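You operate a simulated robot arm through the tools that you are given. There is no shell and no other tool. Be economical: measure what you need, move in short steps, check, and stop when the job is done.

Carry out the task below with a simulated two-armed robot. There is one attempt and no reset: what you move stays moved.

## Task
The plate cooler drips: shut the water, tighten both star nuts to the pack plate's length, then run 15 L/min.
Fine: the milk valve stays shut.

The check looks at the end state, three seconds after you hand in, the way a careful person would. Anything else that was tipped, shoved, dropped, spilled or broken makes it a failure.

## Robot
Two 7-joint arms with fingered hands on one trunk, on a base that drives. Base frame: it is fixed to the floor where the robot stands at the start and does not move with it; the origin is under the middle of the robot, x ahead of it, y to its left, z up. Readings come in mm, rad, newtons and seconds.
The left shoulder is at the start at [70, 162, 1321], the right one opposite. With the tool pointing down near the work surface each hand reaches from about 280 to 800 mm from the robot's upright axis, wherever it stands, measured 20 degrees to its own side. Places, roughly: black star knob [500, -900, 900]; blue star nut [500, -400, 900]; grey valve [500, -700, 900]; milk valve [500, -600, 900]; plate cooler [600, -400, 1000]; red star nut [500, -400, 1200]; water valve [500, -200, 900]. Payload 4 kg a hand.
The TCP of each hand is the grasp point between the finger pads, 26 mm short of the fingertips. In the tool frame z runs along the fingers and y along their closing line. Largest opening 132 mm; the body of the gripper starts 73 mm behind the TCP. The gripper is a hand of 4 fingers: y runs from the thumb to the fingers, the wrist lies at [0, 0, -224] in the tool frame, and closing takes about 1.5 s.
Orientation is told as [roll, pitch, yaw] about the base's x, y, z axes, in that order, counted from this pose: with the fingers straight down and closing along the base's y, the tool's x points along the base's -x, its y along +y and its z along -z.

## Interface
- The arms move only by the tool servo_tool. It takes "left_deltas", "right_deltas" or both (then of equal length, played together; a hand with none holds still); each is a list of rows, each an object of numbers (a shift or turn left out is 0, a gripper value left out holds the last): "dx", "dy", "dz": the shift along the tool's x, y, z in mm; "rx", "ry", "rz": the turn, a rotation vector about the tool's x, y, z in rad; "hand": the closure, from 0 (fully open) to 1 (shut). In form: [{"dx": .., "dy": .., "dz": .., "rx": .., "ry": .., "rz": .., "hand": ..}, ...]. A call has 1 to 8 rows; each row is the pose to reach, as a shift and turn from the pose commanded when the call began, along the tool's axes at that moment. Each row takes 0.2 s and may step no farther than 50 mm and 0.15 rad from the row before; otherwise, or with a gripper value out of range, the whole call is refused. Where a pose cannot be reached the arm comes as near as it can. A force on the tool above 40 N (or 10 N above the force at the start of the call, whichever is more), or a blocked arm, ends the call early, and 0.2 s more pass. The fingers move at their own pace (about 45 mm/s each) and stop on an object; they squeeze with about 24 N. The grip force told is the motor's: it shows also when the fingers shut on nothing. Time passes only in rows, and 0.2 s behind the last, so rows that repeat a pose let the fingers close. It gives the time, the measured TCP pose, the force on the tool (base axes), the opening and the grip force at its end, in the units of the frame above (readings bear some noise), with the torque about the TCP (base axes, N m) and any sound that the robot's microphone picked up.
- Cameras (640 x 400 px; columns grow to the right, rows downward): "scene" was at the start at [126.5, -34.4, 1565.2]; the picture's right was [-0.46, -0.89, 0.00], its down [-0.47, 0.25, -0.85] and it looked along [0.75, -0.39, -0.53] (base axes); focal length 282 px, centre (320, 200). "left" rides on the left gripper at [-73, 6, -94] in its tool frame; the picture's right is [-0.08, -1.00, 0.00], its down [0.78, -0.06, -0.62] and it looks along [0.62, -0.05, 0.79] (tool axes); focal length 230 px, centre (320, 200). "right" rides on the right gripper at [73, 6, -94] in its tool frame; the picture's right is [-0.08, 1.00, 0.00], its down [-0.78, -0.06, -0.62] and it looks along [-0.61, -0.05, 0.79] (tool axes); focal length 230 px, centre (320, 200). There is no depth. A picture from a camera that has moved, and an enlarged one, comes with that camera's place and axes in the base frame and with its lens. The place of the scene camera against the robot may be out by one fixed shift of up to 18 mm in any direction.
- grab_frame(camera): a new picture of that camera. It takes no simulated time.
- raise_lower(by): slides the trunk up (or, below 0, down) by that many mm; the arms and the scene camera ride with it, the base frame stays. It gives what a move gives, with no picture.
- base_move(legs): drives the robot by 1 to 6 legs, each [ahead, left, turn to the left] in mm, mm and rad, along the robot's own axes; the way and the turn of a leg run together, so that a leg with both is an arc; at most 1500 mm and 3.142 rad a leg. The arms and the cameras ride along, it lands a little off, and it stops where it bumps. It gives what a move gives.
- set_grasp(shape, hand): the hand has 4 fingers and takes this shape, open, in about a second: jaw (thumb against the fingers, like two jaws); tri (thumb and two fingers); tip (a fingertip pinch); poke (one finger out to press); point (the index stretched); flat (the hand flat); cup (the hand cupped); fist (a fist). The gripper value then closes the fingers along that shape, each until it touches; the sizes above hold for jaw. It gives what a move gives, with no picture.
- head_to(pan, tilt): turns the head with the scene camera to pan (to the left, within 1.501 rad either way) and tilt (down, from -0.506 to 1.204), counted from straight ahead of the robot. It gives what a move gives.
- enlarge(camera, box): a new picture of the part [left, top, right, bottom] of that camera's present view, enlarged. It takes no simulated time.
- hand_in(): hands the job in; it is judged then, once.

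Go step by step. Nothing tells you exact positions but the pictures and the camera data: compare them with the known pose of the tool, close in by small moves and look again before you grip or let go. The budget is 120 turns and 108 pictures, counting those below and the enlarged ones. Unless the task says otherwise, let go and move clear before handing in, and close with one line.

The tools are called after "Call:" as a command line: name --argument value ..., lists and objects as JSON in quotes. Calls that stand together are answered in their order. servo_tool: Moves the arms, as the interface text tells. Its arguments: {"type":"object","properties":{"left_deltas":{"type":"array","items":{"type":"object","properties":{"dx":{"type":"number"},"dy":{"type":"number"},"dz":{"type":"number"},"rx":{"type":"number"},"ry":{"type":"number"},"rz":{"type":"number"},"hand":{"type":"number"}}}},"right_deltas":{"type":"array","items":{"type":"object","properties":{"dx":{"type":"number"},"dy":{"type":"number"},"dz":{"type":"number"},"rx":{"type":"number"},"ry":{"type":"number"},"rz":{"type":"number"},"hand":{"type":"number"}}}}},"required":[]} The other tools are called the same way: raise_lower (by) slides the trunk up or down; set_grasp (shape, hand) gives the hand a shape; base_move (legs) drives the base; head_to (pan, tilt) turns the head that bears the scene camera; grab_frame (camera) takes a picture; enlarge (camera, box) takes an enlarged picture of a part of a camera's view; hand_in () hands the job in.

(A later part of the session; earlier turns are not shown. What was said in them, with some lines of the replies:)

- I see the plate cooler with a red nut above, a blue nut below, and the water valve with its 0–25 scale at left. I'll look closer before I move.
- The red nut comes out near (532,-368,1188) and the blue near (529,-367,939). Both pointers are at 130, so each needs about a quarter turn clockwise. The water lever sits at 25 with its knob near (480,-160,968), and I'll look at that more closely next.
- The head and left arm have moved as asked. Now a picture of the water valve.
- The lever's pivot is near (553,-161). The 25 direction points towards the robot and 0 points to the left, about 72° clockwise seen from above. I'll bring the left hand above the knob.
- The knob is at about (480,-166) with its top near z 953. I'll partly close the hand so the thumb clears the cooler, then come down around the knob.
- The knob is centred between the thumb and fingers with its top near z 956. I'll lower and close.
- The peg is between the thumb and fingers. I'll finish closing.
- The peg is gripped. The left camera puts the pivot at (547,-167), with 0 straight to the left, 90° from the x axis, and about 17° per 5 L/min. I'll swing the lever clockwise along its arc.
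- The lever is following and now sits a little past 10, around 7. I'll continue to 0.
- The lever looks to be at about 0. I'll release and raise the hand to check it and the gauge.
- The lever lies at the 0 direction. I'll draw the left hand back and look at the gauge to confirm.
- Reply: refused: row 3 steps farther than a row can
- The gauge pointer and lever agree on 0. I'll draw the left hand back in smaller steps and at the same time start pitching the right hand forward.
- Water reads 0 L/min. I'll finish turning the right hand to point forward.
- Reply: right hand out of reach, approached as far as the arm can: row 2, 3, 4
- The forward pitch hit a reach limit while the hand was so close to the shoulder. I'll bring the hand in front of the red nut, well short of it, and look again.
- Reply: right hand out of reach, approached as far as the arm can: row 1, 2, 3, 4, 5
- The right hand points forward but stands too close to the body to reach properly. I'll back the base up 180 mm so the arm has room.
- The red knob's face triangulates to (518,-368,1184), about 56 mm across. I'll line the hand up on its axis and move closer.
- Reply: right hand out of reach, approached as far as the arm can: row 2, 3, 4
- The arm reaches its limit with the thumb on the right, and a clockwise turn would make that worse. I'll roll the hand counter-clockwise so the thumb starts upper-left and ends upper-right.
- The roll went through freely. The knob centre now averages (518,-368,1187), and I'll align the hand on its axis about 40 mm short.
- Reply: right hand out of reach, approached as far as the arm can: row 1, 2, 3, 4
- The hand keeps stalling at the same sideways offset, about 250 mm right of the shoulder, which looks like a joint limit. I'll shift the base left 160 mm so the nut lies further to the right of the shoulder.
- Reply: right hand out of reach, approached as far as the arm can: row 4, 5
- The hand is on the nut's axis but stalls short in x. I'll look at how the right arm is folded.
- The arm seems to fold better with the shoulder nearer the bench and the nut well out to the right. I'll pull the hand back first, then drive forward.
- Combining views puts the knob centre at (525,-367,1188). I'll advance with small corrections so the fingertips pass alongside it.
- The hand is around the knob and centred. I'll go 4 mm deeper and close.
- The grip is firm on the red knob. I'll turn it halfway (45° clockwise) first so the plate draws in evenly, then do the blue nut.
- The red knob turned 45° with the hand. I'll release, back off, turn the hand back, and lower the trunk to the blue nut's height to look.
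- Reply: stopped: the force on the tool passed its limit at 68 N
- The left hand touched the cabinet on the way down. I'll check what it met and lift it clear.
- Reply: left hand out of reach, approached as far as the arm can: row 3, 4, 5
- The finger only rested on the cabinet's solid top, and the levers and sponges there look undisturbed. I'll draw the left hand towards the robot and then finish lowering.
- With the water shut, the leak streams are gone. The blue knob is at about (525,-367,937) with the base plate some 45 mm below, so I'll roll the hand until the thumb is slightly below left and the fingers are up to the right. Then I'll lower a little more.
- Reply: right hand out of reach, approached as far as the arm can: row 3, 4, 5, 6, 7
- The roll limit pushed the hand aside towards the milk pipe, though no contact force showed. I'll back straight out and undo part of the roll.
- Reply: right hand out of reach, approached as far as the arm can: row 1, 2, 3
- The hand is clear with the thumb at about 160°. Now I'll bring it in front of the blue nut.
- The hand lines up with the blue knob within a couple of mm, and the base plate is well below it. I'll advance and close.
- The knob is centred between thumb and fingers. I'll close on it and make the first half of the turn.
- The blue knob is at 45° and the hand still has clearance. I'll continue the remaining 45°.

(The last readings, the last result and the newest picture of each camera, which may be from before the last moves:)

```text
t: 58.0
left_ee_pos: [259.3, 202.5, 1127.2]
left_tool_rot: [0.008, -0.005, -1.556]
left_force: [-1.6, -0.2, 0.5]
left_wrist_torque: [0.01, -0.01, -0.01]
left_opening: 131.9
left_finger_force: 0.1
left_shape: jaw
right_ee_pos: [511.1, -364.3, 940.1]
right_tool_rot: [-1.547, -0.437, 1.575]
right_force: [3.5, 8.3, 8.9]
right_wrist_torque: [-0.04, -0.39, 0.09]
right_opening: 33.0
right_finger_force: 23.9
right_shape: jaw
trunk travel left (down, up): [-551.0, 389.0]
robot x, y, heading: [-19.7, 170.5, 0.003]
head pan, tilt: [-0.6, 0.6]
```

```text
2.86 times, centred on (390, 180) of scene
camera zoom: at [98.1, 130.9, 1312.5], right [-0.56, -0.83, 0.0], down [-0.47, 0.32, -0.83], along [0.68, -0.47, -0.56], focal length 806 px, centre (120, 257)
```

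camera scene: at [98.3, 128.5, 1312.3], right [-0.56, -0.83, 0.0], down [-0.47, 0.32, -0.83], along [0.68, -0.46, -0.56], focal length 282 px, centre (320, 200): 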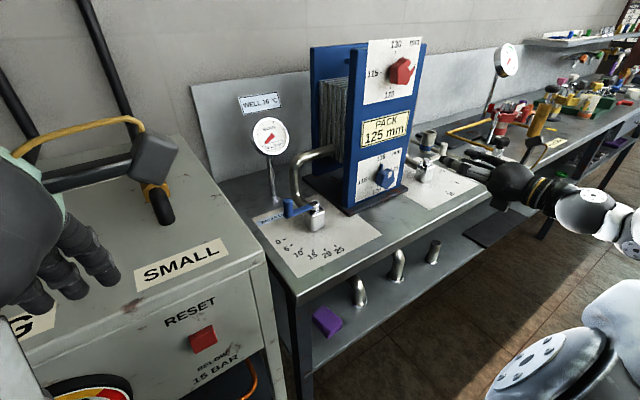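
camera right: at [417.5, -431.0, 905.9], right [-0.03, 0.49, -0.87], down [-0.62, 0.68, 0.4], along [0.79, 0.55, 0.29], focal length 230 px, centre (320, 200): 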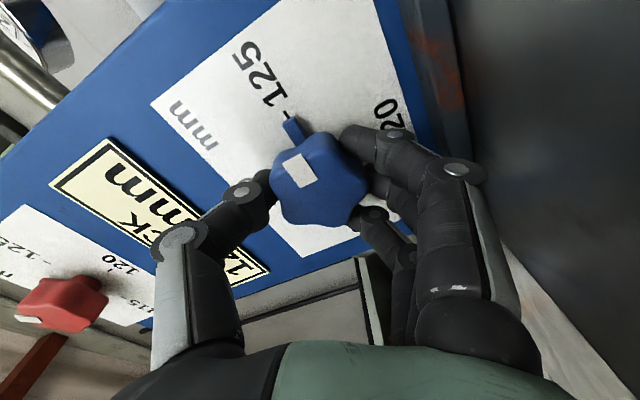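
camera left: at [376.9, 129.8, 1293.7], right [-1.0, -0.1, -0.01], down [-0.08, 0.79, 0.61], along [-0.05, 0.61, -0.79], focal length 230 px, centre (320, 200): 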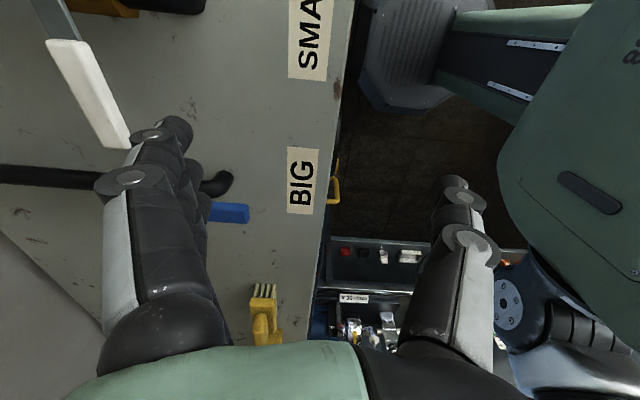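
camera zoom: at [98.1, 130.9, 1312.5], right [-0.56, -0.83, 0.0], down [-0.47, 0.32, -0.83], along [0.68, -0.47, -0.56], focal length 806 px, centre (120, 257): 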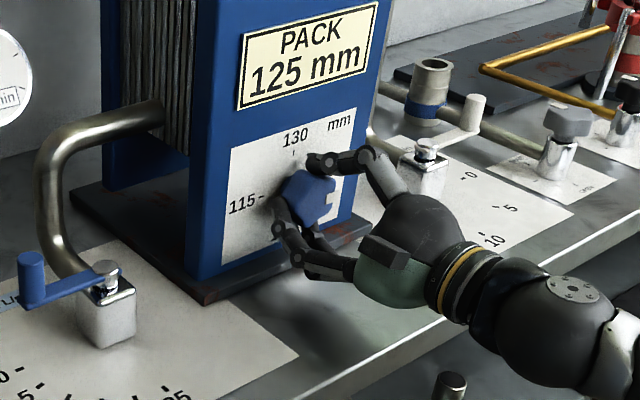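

The blue pointer meets the 125 tick. I'll release gently, back straight out, and check.

Call:
servo_tool --right_deltas '[{"hand": 0.5}, {"hand": 0.5}, {"hand": 0.5}, {"dz": -20}, {"dz": -45}, {"dz": -75}, {"dz": -105}, {"dz": -105}]'

Call:
enlarge --camera "right" --box '[200, 20, 420, 160]'

Call:
enlarge --camera "scene" --box '[340, 30, 440, 220]'

```text
t: 59.8
left_ee_pos: [262.3, 201.6, 1127.4]
left_tool_rot: [0.007, -0.004, -1.556]
left_force: [0.3, -0.4, -0.1]
left_wrist_torque: [-0.01, 0.0, 0.0]
left_opening: 131.9
left_finger_force: 0.0
left_shape: jaw
right_ee_pos: [406.8, -367.3, 942.0]
right_tool_rot: [-1.543, -0.441, 1.572]
right_force: [0.6, 0.2, 0.0]
right_wrist_torque: [0.04, -0.03, 0.01]
right_opening: 65.3
right_finger_force: 0.0
right_shape: jaw
trunk travel left (down, up): [-551.0, 389.0]
robot x, y, heading: [-20.2, 172.5, 0.01]
head pan, tilt: [-0.6, 0.6]
```

```text
2.86 times, centred on (310, 90) of right
camera zoom: at [312.7, -435.4, 907.1], right [-0.03, 0.49, -0.87], down [-0.62, 0.68, 0.4], along [0.79, 0.55, 0.29], focal length 657 px, centre (349, 514)
```

zoom: 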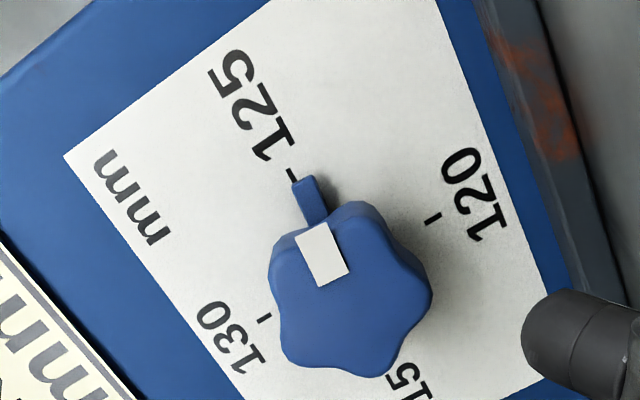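

```text
2.11 times, centred on (390, 125) of scene
camera zoom: at [99.1, 128.4, 1312.2], right [-0.56, -0.83, 0.0], down [-0.47, 0.32, -0.82], along [0.68, -0.46, -0.57], focal length 594 px, centre (173, 358)
```

zoom: 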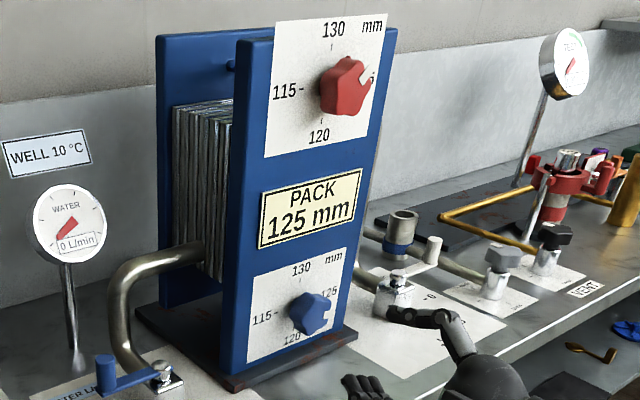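

The blue pointer is at 125, within about 3°. Next I'll raise the trunk back to the red nut for its second 45°, turning the hand back to match the earlier grip.

Call:
raise_lower --by 246

Call:
servo_tool --right_deltas '[{"rz": -0.1}, {"rz": -0.22}, {"rz": -0.33}]'

Call:
grab_frame --camera "right"

Call:
grab_frame --camera "scene"

```text
t: 62.3
left_ee_pos: [261.0, 200.2, 1374.1]
left_tool_rot: [0.007, -0.004, -1.556]
left_force: [-0.5, 0.6, -0.3]
left_wrist_torque: [0.0, -0.03, 0.0]
left_opening: 132.0
left_finger_force: 0.0
left_shape: jaw
right_ee_pos: [406.6, -369.2, 1186.8]
right_tool_rot: [-1.545, -0.438, 1.573]
right_force: [0.1, -0.5, -0.5]
right_wrist_torque: [0.04, 0.02, 0.02]
right_opening: 64.8
right_finger_force: 0.0
right_shape: jaw
trunk travel left (down, up): [-797.0, 143.0]
robot x, y, heading: [-20.9, 171.6, 0.009]
head pan, tilt: [-0.6, 0.6]
```

```text
t: 63.1
left_ee_pos: [261.2, 200.3, 1372.8]
left_tool_rot: [0.006, -0.002, -1.555]
left_force: [0.2, -1.0, -0.6]
left_wrist_torque: [-0.01, 0.01, 0.01]
left_opening: 131.8
left_finger_force: 0.0
left_shape: jaw
right_ee_pos: [405.5, -369.3, 1188.2]
right_tool_rot: [-1.547, -0.106, 1.582]
right_force: [0.1, -0.2, -0.2]
right_wrist_torque: [-0.02, 0.02, -0.01]
right_opening: 65.3
right_finger_force: 0.1
right_shape: jaw
trunk travel left (down, up): [-797.0, 143.0]
robot x, y, heading: [-21.7, 173.4, 0.004]
head pan, tilt: [-0.6, 0.6]
```

```text
38 pictures are left
camera right: at [313.2, -444.1, 1176.4], right [-0.03, 0.18, -0.98], down [-0.62, 0.77, 0.16], along [0.78, 0.62, 0.09], focal length 230 px, centre (320, 200)
```

right: 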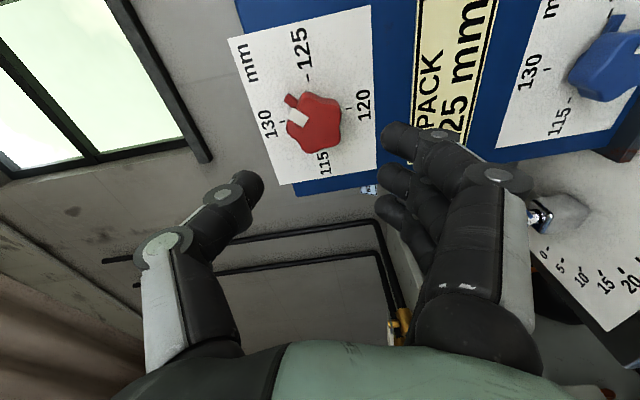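

```text
37 pictures are left
camera scene: at [98.5, 128.5, 1558.3], right [-0.56, -0.83, 0.0], down [-0.47, 0.32, -0.82], along [0.68, -0.46, -0.57], focal length 282 px, centre (320, 200)
```

scene: 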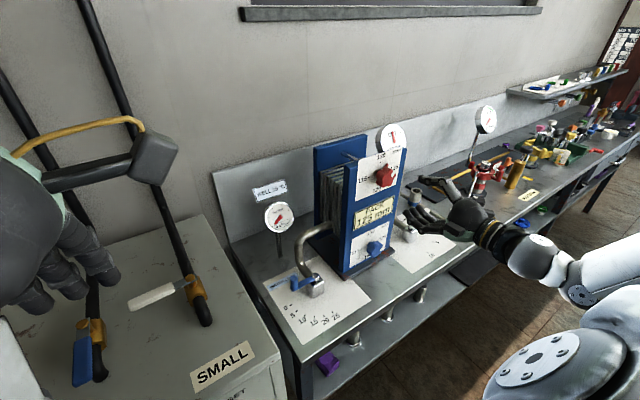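

The red knob stands at the 45° position and the hand is in line with it. I'll open slightly, advance and grip again.

Call:
servo_tool --right_deltas '[{"dz": 20, "dy": -2.5, "hand": 0.38}, {"dz": 40, "dy": -2.5}, {"dz": 60, "dy": -2.5}, {"dz": 80, "dy": -2.5}, {"dz": 95, "dy": -2.5}, {"dz": 105, "dy": -2.5}]'

Call:
grab_frame --camera "right"

```text
t: 64.5
left_ee_pos: [260.8, 200.7, 1372.8]
left_tool_rot: [0.008, -0.004, -1.555]
left_force: [0.7, 0.4, -0.3]
left_wrist_torque: [0.02, -0.01, 0.01]
left_opening: 132.2
left_finger_force: 0.0
left_shape: jaw
right_ee_pos: [513.5, -368.2, 1187.7]
right_tool_rot: [-1.546, -0.108, 1.582]
right_force: [0.6, -0.6, -0.3]
right_wrist_torque: [0.0, 0.0, 0.02]
right_opening: 81.5
right_finger_force: 0.1
right_shape: jaw
trunk travel left (down, up): [-797.0, 143.0]
robot x, y, heading: [-21.5, 172.6, -0.002]
head pan, tilt: [-0.6, 0.6]
```

```text
36 pictures are left
camera right: at [418.8, -442.6, 1176.2], right [-0.03, 0.18, -0.98], down [-0.62, 0.77, 0.16], along [0.78, 0.62, 0.1], focal length 230 px, centre (320, 200)
```

right: 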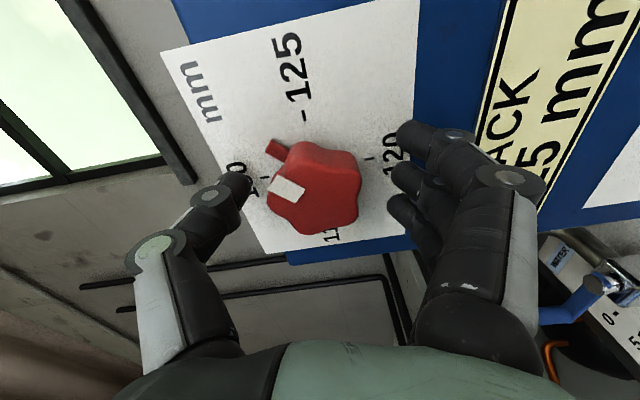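

Call:
servo_tool --right_deltas '[{"hand": 0.6}, {"hand": 0.75}, {"hand": 1.0}, {"hand": 1.0}, {"hand": 1.0}, {"hand": 1.0}]'

Call:
servo_tool --right_deltas '[{"rz": 0.13}, {"rz": 0.26}, {"rz": 0.39}, {"rz": 0.52}, {"rz": 0.65}, {"rz": 0.77}, {"rz": 0.77}]'

Call:
grab_frame --camera "right"

```text
t: 65.9
left_ee_pos: [261.3, 200.4, 1373.2]
left_tool_rot: [0.006, -0.003, -1.555]
left_force: [-0.3, -0.6, 0.2]
left_wrist_torque: [-0.01, -0.03, 0.02]
left_opening: 131.7
left_finger_force: 0.2
left_shape: jaw
right_ee_pos: [511.0, -367.4, 1187.7]
right_tool_rot: [-1.546, -0.109, 1.581]
right_force: [0.2, -0.6, 0.2]
right_wrist_torque: [-0.01, 0.0, 0.02]
right_opening: 34.0
right_finger_force: 24.0
right_shape: jaw
trunk travel left (down, up): [-797.0, 143.0]
robot x, y, heading: [-19.8, 171.5, 0.003]
head pan, tilt: [-0.6, 0.6]
```

```text
t: 67.5
left_ee_pos: [260.7, 201.6, 1373.4]
left_tool_rot: [0.008, -0.004, -1.553]
left_force: [0.2, -0.3, 0.4]
left_wrist_torque: [-0.02, -0.02, -0.02]
left_opening: 131.9
left_finger_force: 0.1
left_shape: jaw
right_ee_pos: [511.7, -365.8, 1188.0]
right_tool_rot: [-1.531, -0.88, 1.556]
right_force: [-2.7, 6.0, -4.3]
right_wrist_torque: [-0.03, 0.06, 0.24]
right_opening: 33.4
right_finger_force: 23.9
right_shape: jaw
trunk travel left (down, up): [-797.0, 143.0]
robot x, y, heading: [-23.5, 173.9, 0.006]
head pan, tilt: [-0.6, 0.6]
```

```text
35 pictures are left
camera right: at [417.5, -411.7, 1130.1], right [-0.03, 0.82, -0.58], down [-0.61, 0.44, 0.66], along [0.79, 0.37, 0.48], focal length 230 px, centre (320, 200)
```

right: 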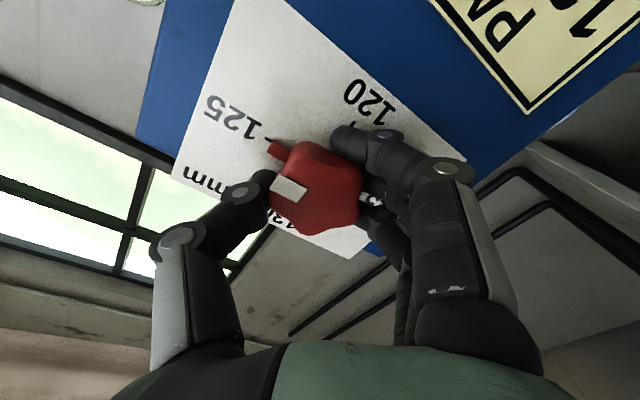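

Red's pointer now meets the 125 tick. I'll release, back out and check both dials.

Call:
servo_tool --right_deltas '[{"hand": 0.4}, {"hand": 0.4}, {"hand": 0.4}, {"dz": -20}, {"dz": -45}, {"dz": -75}, {"dz": -105}, {"dz": -105}]'

Call:
enlarge --camera "right" --box '[200, 20, 420, 160]'

Call:
enlarge --camera "scene" --box '[300, 120, 440, 290]'

```text
t: 69.3
left_ee_pos: [261.0, 200.4, 1373.8]
left_tool_rot: [0.004, -0.004, -1.557]
left_force: [0.2, -0.2, 0.2]
left_wrist_torque: [0.01, 0.03, 0.03]
left_opening: 131.6
left_finger_force: 0.1
left_shape: jaw
right_ee_pos: [405.9, -368.5, 1191.9]
right_tool_rot: [-1.532, -0.878, 1.552]
right_force: [-0.2, 0.1, -0.1]
right_wrist_torque: [-0.03, -0.02, -0.05]
right_opening: 79.0
right_finger_force: 0.0
right_shape: jaw
trunk travel left (down, up): [-797.0, 143.0]
robot x, y, heading: [-22.0, 172.5, 0.006]
head pan, tilt: [-0.6, 0.6]
```

```text
2.86 times, centred on (310, 90) of right
camera zoom: at [311.5, -414.8, 1133.8], right [-0.02, 0.82, -0.58], down [-0.61, 0.45, 0.66], along [0.79, 0.37, 0.48], focal length 657 px, centre (349, 514)
```

zoom: 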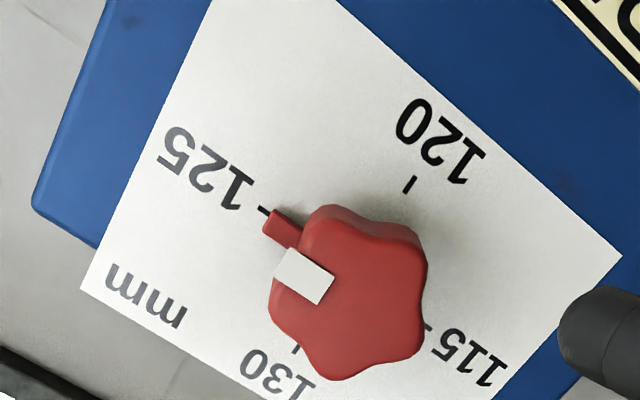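

```text
2.35 times, centred on (370, 205) of scene
camera zoom: at [99.0, 128.4, 1558.2], right [-0.56, -0.83, 0.0], down [-0.47, 0.32, -0.82], along [0.68, -0.46, -0.57], focal length 664 px, centre (202, 188)
```

zoom: 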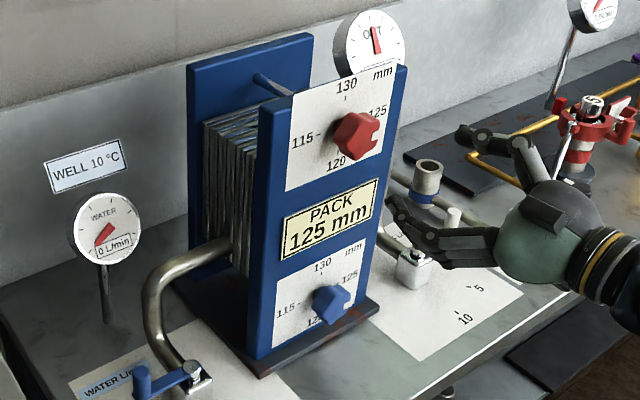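

Red is at 125 within about 2° and blue within about 4°, so both nuts are set. I'll drive the base back to where the left hand handled the water valve before, backing out first.

Call:
base_move --legs '[[-80, 0, 0], [0, -172, 0], [100, 0, 0]]'

Call:
head_to --pan -0.3 --tilt 0.8

Call:
grab_frame --camera "scene"

```text
t: 72.2
left_ee_pos: [277.4, 29.1, 1374.2]
left_tool_rot: [0.009, -0.002, -1.553]
left_force: [-0.1, 0.1, 1.1]
left_wrist_torque: [0.02, 0.01, -0.05]
left_opening: 131.9
left_finger_force: 0.1
left_shape: jaw
right_ee_pos: [424.0, -542.0, 1193.2]
right_tool_rot: [-1.536, -0.878, 1.557]
right_force: [-0.1, 1.0, 0.3]
right_wrist_torque: [0.04, 0.0, -0.01]
right_opening: 79.2
right_finger_force: 0.3
right_shape: jaw
trunk travel left (down, up): [-797.0, 143.0]
robot x, y, heading: [-2.9, -2.7, 0.01]
head pan, tilt: [-0.6, 0.6]
```

```text
t: 73.0
left_ee_pos: [282.2, 28.8, 1372.7]
left_tool_rot: [0.005, -0.004, -1.551]
left_force: [-0.4, -0.1, 0.1]
left_wrist_torque: [0.03, 0.01, 0.02]
left_opening: 132.0
left_finger_force: 0.1
left_shape: jaw
right_ee_pos: [428.7, -541.4, 1190.2]
right_tool_rot: [-1.529, -0.877, 1.557]
right_force: [0.0, 0.0, 0.3]
right_wrist_torque: [0.02, -0.03, 0.04]
right_opening: 78.6
right_finger_force: 0.0
right_shape: jaw
trunk travel left (down, up): [-797.0, 143.0]
robot x, y, heading: [-1.2, -3.6, 0.006]
head pan, tilt: [-0.3, 0.799]
```

```text
32 pictures are left
camera scene: at [124.1, -17.8, 1541.2], right [-0.29, -0.96, 0.0], down [-0.69, 0.21, -0.7], along [0.67, -0.2, -0.72], focal length 282 px, centre (320, 200)
```

scene: 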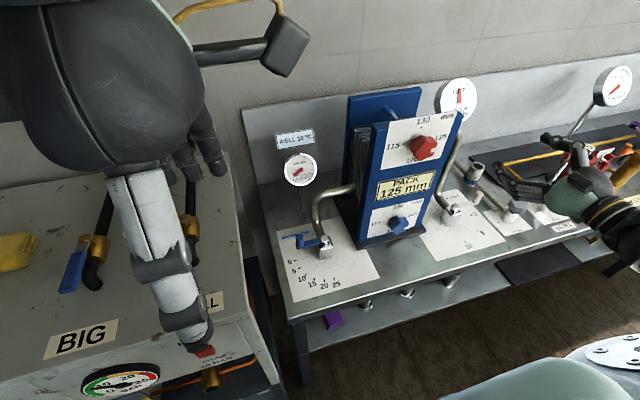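

Call:
servo_tool --left_deltas '[{"dx": -20, "dy": 40, "dz": 5, "hand": 0.45}, {"dx": -45, "dy": 80, "dz": 15}, {"dx": -65, "dy": 115, "dz": 35}, {"dx": -85, "dy": 150, "dz": 60}, {"dx": -105, "dy": 180, "dz": 90}, {"dx": -118, "dy": 207, "dz": 125}, {"dx": -128, "dy": 235, "dz": 155}, {"dx": -133, "dy": 262, "dz": 185}]'

Call:
grab_frame --camera "left"

```text
t: 74.8
left_ee_pos: [551.0, -98.0, 1194.5]
left_tool_rot: [0.007, -0.014, -1.549]
left_force: [0.2, 0.0, -1.0]
left_wrist_torque: [-0.02, 0.01, -0.01]
left_opening: 73.0
left_finger_force: 0.0
left_shape: jaw
right_ee_pos: [428.7, -541.6, 1191.6]
right_tool_rot: [-1.532, -0.878, 1.552]
right_force: [0.0, -0.1, 0.0]
right_wrist_torque: [-0.02, -0.02, -0.02]
right_opening: 78.9
right_finger_force: 0.0
right_shape: jaw
trunk travel left (down, up): [-797.0, 143.0]
robot x, y, heading: [-0.5, 0.7, 0.006]
head pan, tilt: [-0.3, 0.799]
```

```text
31 pictures are left
camera left: at [556.4, -169.5, 1289.0], right [-0.99, -0.1, -0.01], down [-0.08, 0.79, 0.61], along [-0.06, 0.6, -0.79], focal length 230 px, centre (320, 200)
```

left: 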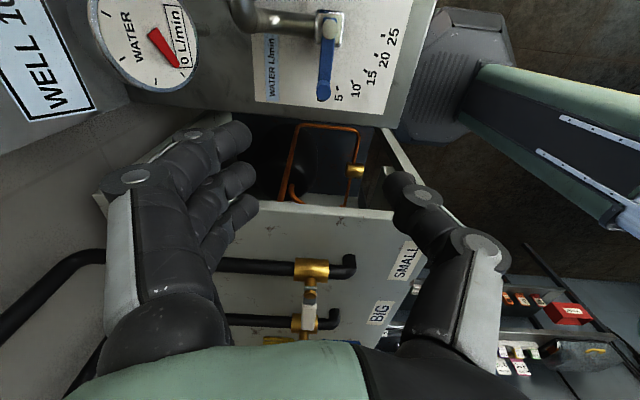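

Call:
servo_tool --left_deltas '[{"dy": -4, "dz": 45}, {"dy": -4, "dz": 90}, {"dy": -4, "dz": 135}, {"dy": -4, "dz": 175}, {"dy": -4, "dz": 200}]'

Call:
grab_frame --camera "left"

Call:
enlarge --camera "scene" --box '[255, 130, 385, 310]'

```text
t: 76.0
left_ee_pos: [543.7, -99.5, 989.9]
left_tool_rot: [0.006, 0.001, -1.554]
left_force: [-0.1, 0.0, 0.4]
left_wrist_torque: [-0.02, 0.0, 0.02]
left_opening: 73.2
left_finger_force: 0.0
left_shape: jaw
right_ee_pos: [427.6, -541.3, 1192.6]
right_tool_rot: [-1.532, -0.878, 1.555]
right_force: [0.7, 0.1, 0.8]
right_wrist_torque: [-0.01, -0.02, -0.01]
right_opening: 78.6
right_finger_force: 0.1
right_shape: jaw
trunk travel left (down, up): [-797.0, 143.0]
robot x, y, heading: [-1.0, 1.1, 0.004]
head pan, tilt: [-0.3, 0.799]
```

```text
30 pictures are left
camera left: at [549.4, -171.3, 1084.3], right [-1.0, -0.09, -0.01], down [-0.08, 0.78, 0.62], along [-0.05, 0.61, -0.79], focal length 230 px, centre (320, 200)
```

left: 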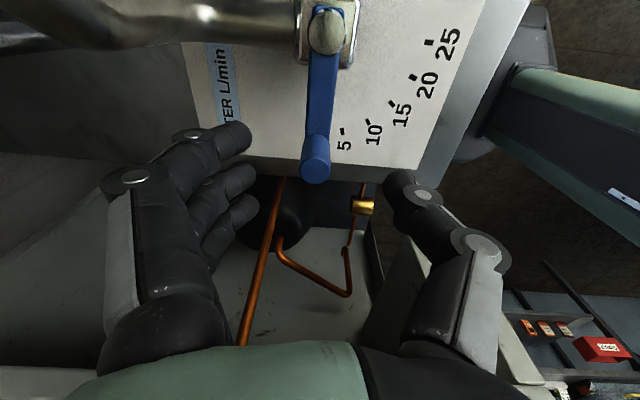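

```text
2.22 times, centred on (320, 220) of scene
camera zoom: at [123.0, -17.8, 1541.4], right [-0.29, -0.96, 0.0], down [-0.69, 0.21, -0.7], along [0.67, -0.2, -0.72], focal length 627 px, centre (320, 156)
```

zoom: 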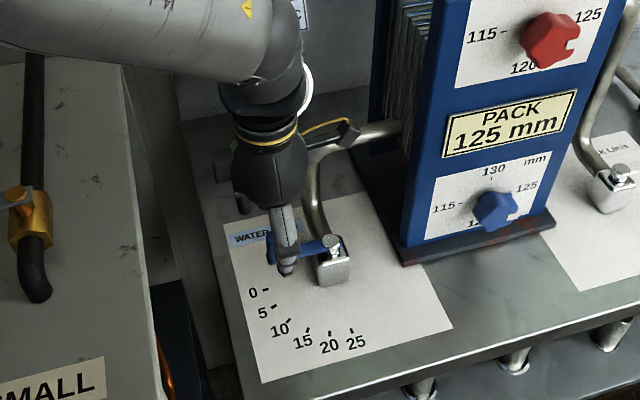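

The knob sits between the fingers as before. The marks run about 17.7° per 5 L/min, so 15 lies about 53° back from 0. I'll lower and grip.

Call:
servo_tool --left_deltas '[{"dy": 2, "dz": 20}, {"dy": 2, "dz": 39}, {"dy": 2, "dz": 39, "hand": 0.7}, {"dy": 2, "dz": 39, "hand": 0.85}, {"dy": 2, "dz": 39, "hand": 1.0}, {"dy": 2, "dz": 39, "hand": 1.0}, {"dy": 2, "dz": 39, "hand": 1.0}, {"dy": 2, "dz": 39, "hand": 1.0}]'

Call:
grab_frame --camera "left"

```text
t: 77.8
left_ee_pos: [545.1, -100.7, 952.5]
left_tool_rot: [0.007, -0.004, -1.553]
left_force: [-0.5, -0.9, -0.6]
left_wrist_torque: [-0.13, -0.17, 0.21]
left_opening: 7.0
left_finger_force: 24.3
left_shape: jaw
right_ee_pos: [426.2, -540.7, 1192.1]
right_tool_rot: [-1.532, -0.879, 1.557]
right_force: [-0.5, -0.2, 0.3]
right_wrist_torque: [0.02, 0.02, -0.01]
right_opening: 79.0
right_finger_force: 0.1
right_shape: jaw
trunk travel left (down, up): [-797.0, 143.0]
robot x, y, heading: [3.1, -1.6, 0.006]
head pan, tilt: [-0.3, 0.799]
```

```text
28 pictures are left
camera left: at [551.3, -172.3, 1047.0], right [-1.0, -0.1, -0.01], down [-0.08, 0.79, 0.61], along [-0.05, 0.61, -0.79], focal length 230 px, centre (320, 200)
```

left: 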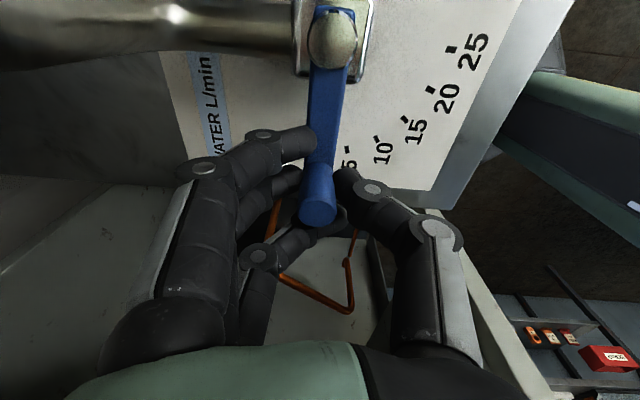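

Call:
servo_tool --left_deltas '[{"dx": -0.6, "dy": -9, "rz": -0.135}, {"dx": -2.4, "dy": -17.9, "rz": -0.27}, {"dx": -5.4, "dy": -26.4, "rz": -0.405}, {"dx": -9.5, "dy": -34.5, "rz": -0.54}, {"dx": -14.7, "dy": -41.9, "rz": -0.675}, {"dx": -20.8, "dy": -48.5, "rz": -0.81}, {"dx": -26.7, "dy": -53.5, "rz": -0.925}, {"dx": -26.7, "dy": -53.5, "rz": -0.925}]'

Call:
grab_frame --camera "left"

Call:
enlarge --camera "scene" --box '[255, 130, 385, 310]'

```text
t: 79.6
left_ee_pos: [493.2, -127.5, 952.5]
left_tool_rot: [0.002, -0.011, -0.625]
left_force: [9.6, -1.4, 17.0]
left_wrist_torque: [0.08, -0.71, 0.3]
left_opening: 6.7
left_finger_force: 24.4
left_shape: jaw
right_ee_pos: [425.6, -541.5, 1192.9]
right_tool_rot: [-1.531, -0.877, 1.556]
right_force: [0.6, -0.6, 0.0]
right_wrist_torque: [-0.01, 0.02, -0.02]
right_opening: 78.7
right_finger_force: 0.1
right_shape: jaw
trunk travel left (down, up): [-797.0, 143.0]
robot x, y, heading: [-2.5, 0.6, 0.007]
head pan, tilt: [-0.3, 0.799]
```

```text
27 pictures are left
camera left: at [554.0, -164.9, 1047.0], right [-0.52, -0.85, 0.0], down [-0.68, 0.41, 0.61], along [-0.52, 0.32, -0.79], focal length 230 px, centre (320, 200)
```

left: 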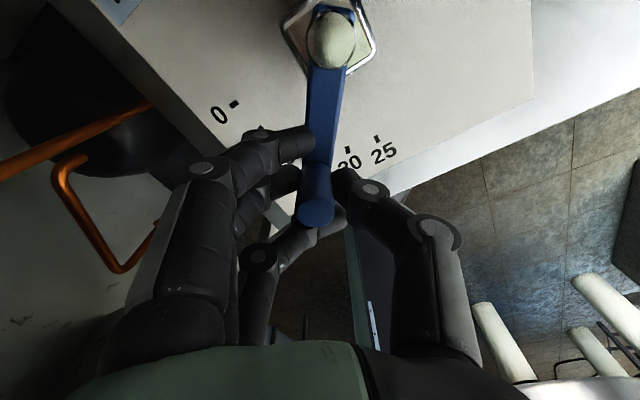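

```text
2.22 times, centred on (320, 220) of scene
camera zoom: at [121.9, -17.1, 1541.6], right [-0.29, -0.96, 0.0], down [-0.69, 0.21, -0.7], along [0.67, -0.2, -0.72], focal length 627 px, centre (320, 156)
```

zoom: 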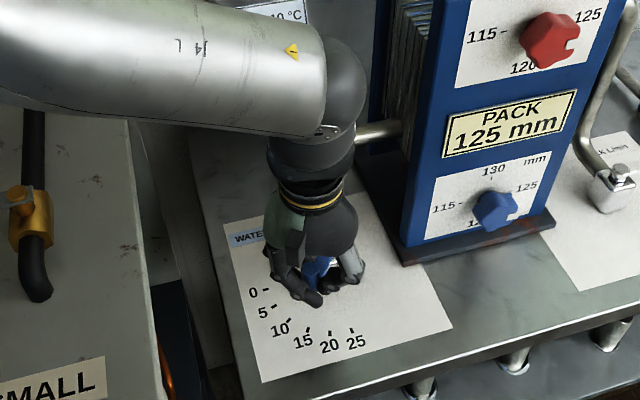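

The lever should be near 15. I'll release, lift straight up and read the gauge.

Call:
servo_tool --left_deltas '[{"hand": 0.6}, {"hand": 0.5}, {"hand": 0.45}, {"dz": -30}, {"dz": -70}, {"dz": -110}, {"dz": -150}, {"dz": -190}]'

Call:
grab_frame --camera "left"

Call:
grab_frame --camera "scene"

```text
t: 81.4
left_ee_pos: [490.1, -126.1, 1142.1]
left_tool_rot: [0.003, -0.007, -0.627]
left_force: [-0.7, -0.5, 1.1]
left_wrist_torque: [0.0, 0.01, 0.01]
left_opening: 71.8
left_finger_force: 0.1
left_shape: jaw
right_ee_pos: [425.5, -540.3, 1191.1]
right_tool_rot: [-1.535, -0.878, 1.556]
right_force: [-0.3, 0.6, 0.8]
right_wrist_torque: [-0.04, 0.01, -0.03]
right_opening: 78.8
right_finger_force: 0.1
right_shape: jaw
trunk travel left (down, up): [-797.0, 143.0]
robot x, y, heading: [-4.5, -0.6, 0.006]
head pan, tilt: [-0.3, 0.799]
```

```text
25 pictures are left
camera left: at [550.2, -164.0, 1236.5], right [-0.52, -0.85, 0.0], down [-0.68, 0.41, 0.61], along [-0.52, 0.32, -0.79], focal length 230 px, centre (320, 200)
```

left: 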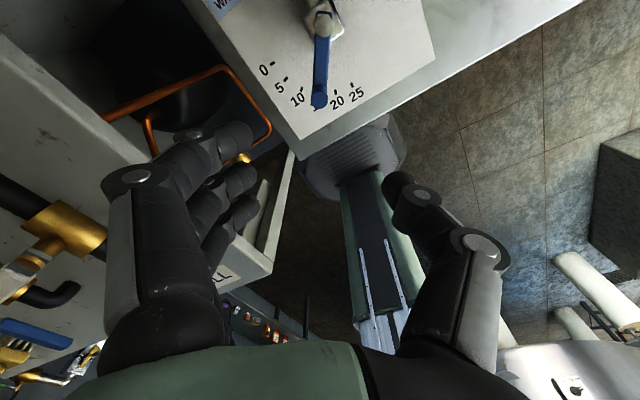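

```text
24 pictures are left
camera scene: at [120.8, -17.3, 1541.5], right [-0.29, -0.96, 0.0], down [-0.69, 0.21, -0.7], along [0.67, -0.2, -0.72], focal length 282 px, centre (320, 200)
```

scene: 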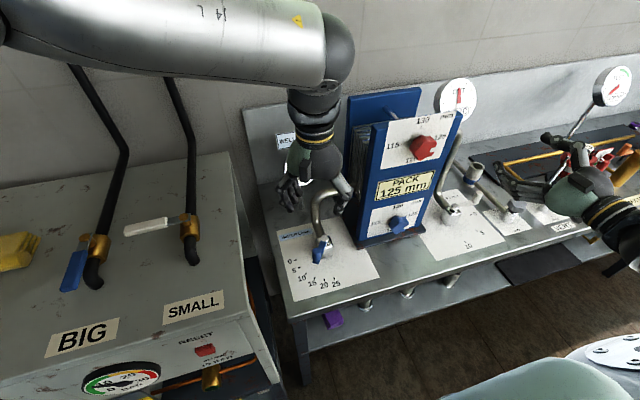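

Call:
servo_tool --left_deltas '[{"dz": -40}, {"dz": -80}, {"dz": -100, "dx": 25, "dy": -5}, {"dz": -110, "dx": 65, "dy": -15}, {"dz": -110, "dx": 110, "dy": -25}, {"dz": -110, "dx": 155, "dy": -35}, {"dz": -110, "dx": 190, "dy": -20}, {"dz": -110, "dx": 215, "dy": 5}]'

Call:
enlarge --camera "scene" --box '[255, 120, 365, 300]'

Call:
enlarge --camera "scene" --box '[340, 80, 520, 260]'

```text
t: 83.2
left_ee_pos: [318.8, 6.0, 1251.4]
left_tool_rot: [-0.001, -0.008, -0.626]
left_force: [-0.7, -0.1, -0.4]
left_wrist_torque: [-0.01, 0.02, 0.01]
left_opening: 72.0
left_finger_force: 0.1
left_shape: jaw
right_ee_pos: [427.4, -538.2, 1193.6]
right_tool_rot: [-1.531, -0.876, 1.557]
right_force: [0.6, 0.2, -0.2]
right_wrist_torque: [0.01, 0.02, -0.01]
right_opening: 78.9
right_finger_force: 0.1
right_shape: jaw
trunk travel left (down, up): [-797.0, 143.0]
robot x, y, heading: [0.9, 2.3, 0.007]
head pan, tilt: [-0.3, 0.799]
```

```text
2.22 times, centred on (310, 210) of scene
camera zoom: at [122.3, -14.4, 1541.5], right [-0.29, -0.96, 0.0], down [-0.69, 0.21, -0.7], along [0.67, -0.2, -0.72], focal length 627 px, centre (342, 178)
```

zoom: 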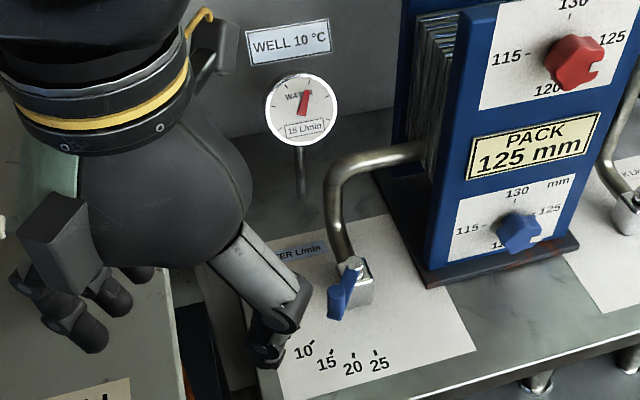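

```text
2.22 times, centred on (430, 170) of scene
camera zoom: at [122.3, -14.4, 1541.5], right [-0.29, -0.96, 0.0], down [-0.69, 0.21, -0.7], along [0.67, -0.2, -0.72], focal length 627 px, centre (76, 267)
```

zoom: 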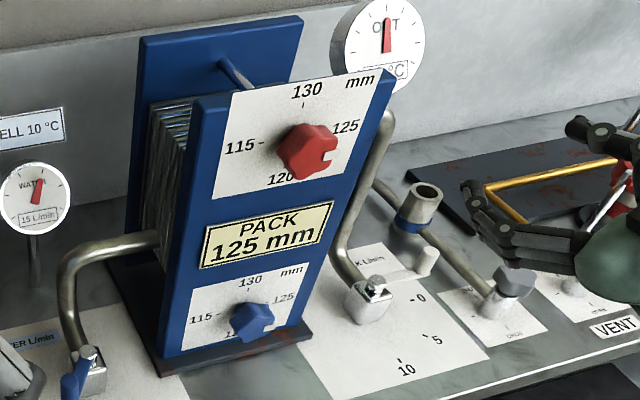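

The gauge reads 15 L/min, both pointers are at 125, no leak streams are visible and the milk lever is still at 0. I'll back the robot clear and take one last look.

Call:
base_move --legs '[[-200, 0, 0]]'

Call:
head_to --pan -0.45 --tilt 0.6

Call:
grab_frame --camera "scene"

Call:
enlarge --camera "scene" --box '[230, 100, 410, 280]'

```text
t: 84.8
left_ee_pos: [124.2, 1.7, 1249.9]
left_tool_rot: [-0.001, -0.004, -0.626]
left_force: [0.6, -0.5, 1.2]
left_wrist_torque: [0.01, -0.03, 0.01]
left_opening: 71.7
left_finger_force: 0.0
left_shape: jaw
right_ee_pos: [231.6, -541.3, 1191.5]
right_tool_rot: [-1.529, -0.877, 1.556]
right_force: [1.3, -0.3, -0.2]
right_wrist_torque: [0.04, 0.02, 0.01]
right_opening: 78.4
right_finger_force: 0.1
right_shape: jaw
trunk travel left (down, up): [-797.0, 143.0]
robot x, y, heading: [-201.4, -2.4, 0.009]
head pan, tilt: [-0.3, 0.799]
```

```text
t: 85.5
left_ee_pos: [120.8, 1.1, 1250.9]
left_tool_rot: [0.003, -0.008, -0.625]
left_force: [-0.8, -0.1, -0.2]
left_wrist_torque: [0.01, -0.04, 0.03]
left_opening: 71.7
left_finger_force: 0.1
left_shape: jaw
right_ee_pos: [228.6, -541.6, 1192.7]
right_tool_rot: [-1.534, -0.877, 1.559]
right_force: [-0.1, -0.7, 0.1]
right_wrist_torque: [0.01, 0.01, 0.0]
right_opening: 78.7
right_finger_force: 0.1
right_shape: jaw
trunk travel left (down, up): [-797.0, 143.0]
robot x, y, heading: [-197.5, 1.5, 0.011]
head pan, tilt: [-0.45, 0.6]
```

```text
21 pictures are left
camera scene: at [-73.9, -32.9, 1558.3], right [-0.43, -0.9, 0.0], down [-0.51, 0.24, -0.83], along [0.75, -0.35, -0.56], focal length 282 px, centre (320, 200)
```

scene: 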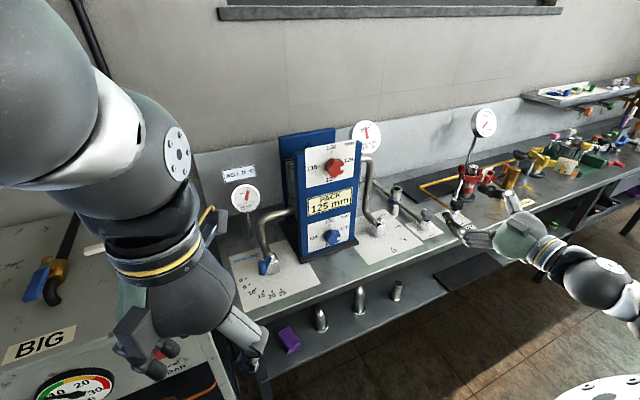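

```text
2.22 times, centred on (320, 190) of scene
camera zoom: at [-73.9, -32.9, 1558.3], right [-0.43, -0.9, 0.0], down [-0.51, 0.24, -0.83], along [0.75, -0.35, -0.56], focal length 627 px, centre (320, 222)
```

zoom: 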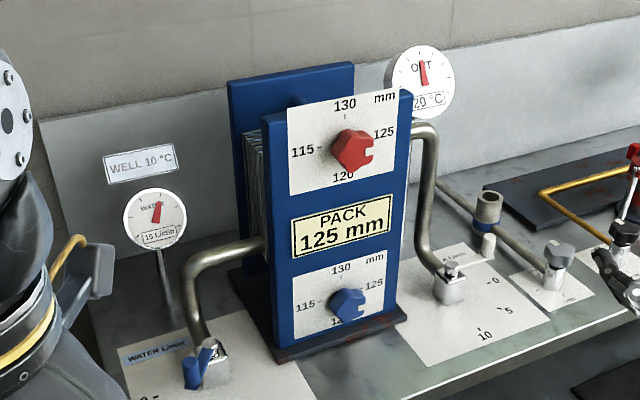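

Water runs at 15 L/min, both nuts stand at 125, the milk valve is shut, nothing drips and the hands are clear. I'm handing in.

Call:
hand_in

```text
The job is handed in.
```

The job is handed in: I shut the water, tightened both star nuts to 125 mm (red within about 2° of the mark, blue about 4° past it), then set the water to 15 L/min. In the last pictures the gauge read 15, I could see no drips, and the milk lever was still at 0. The left hand pressed once on the top of the cabinet at the left (about 68 N) while the trunk was lowering, but nothing there looked moved.
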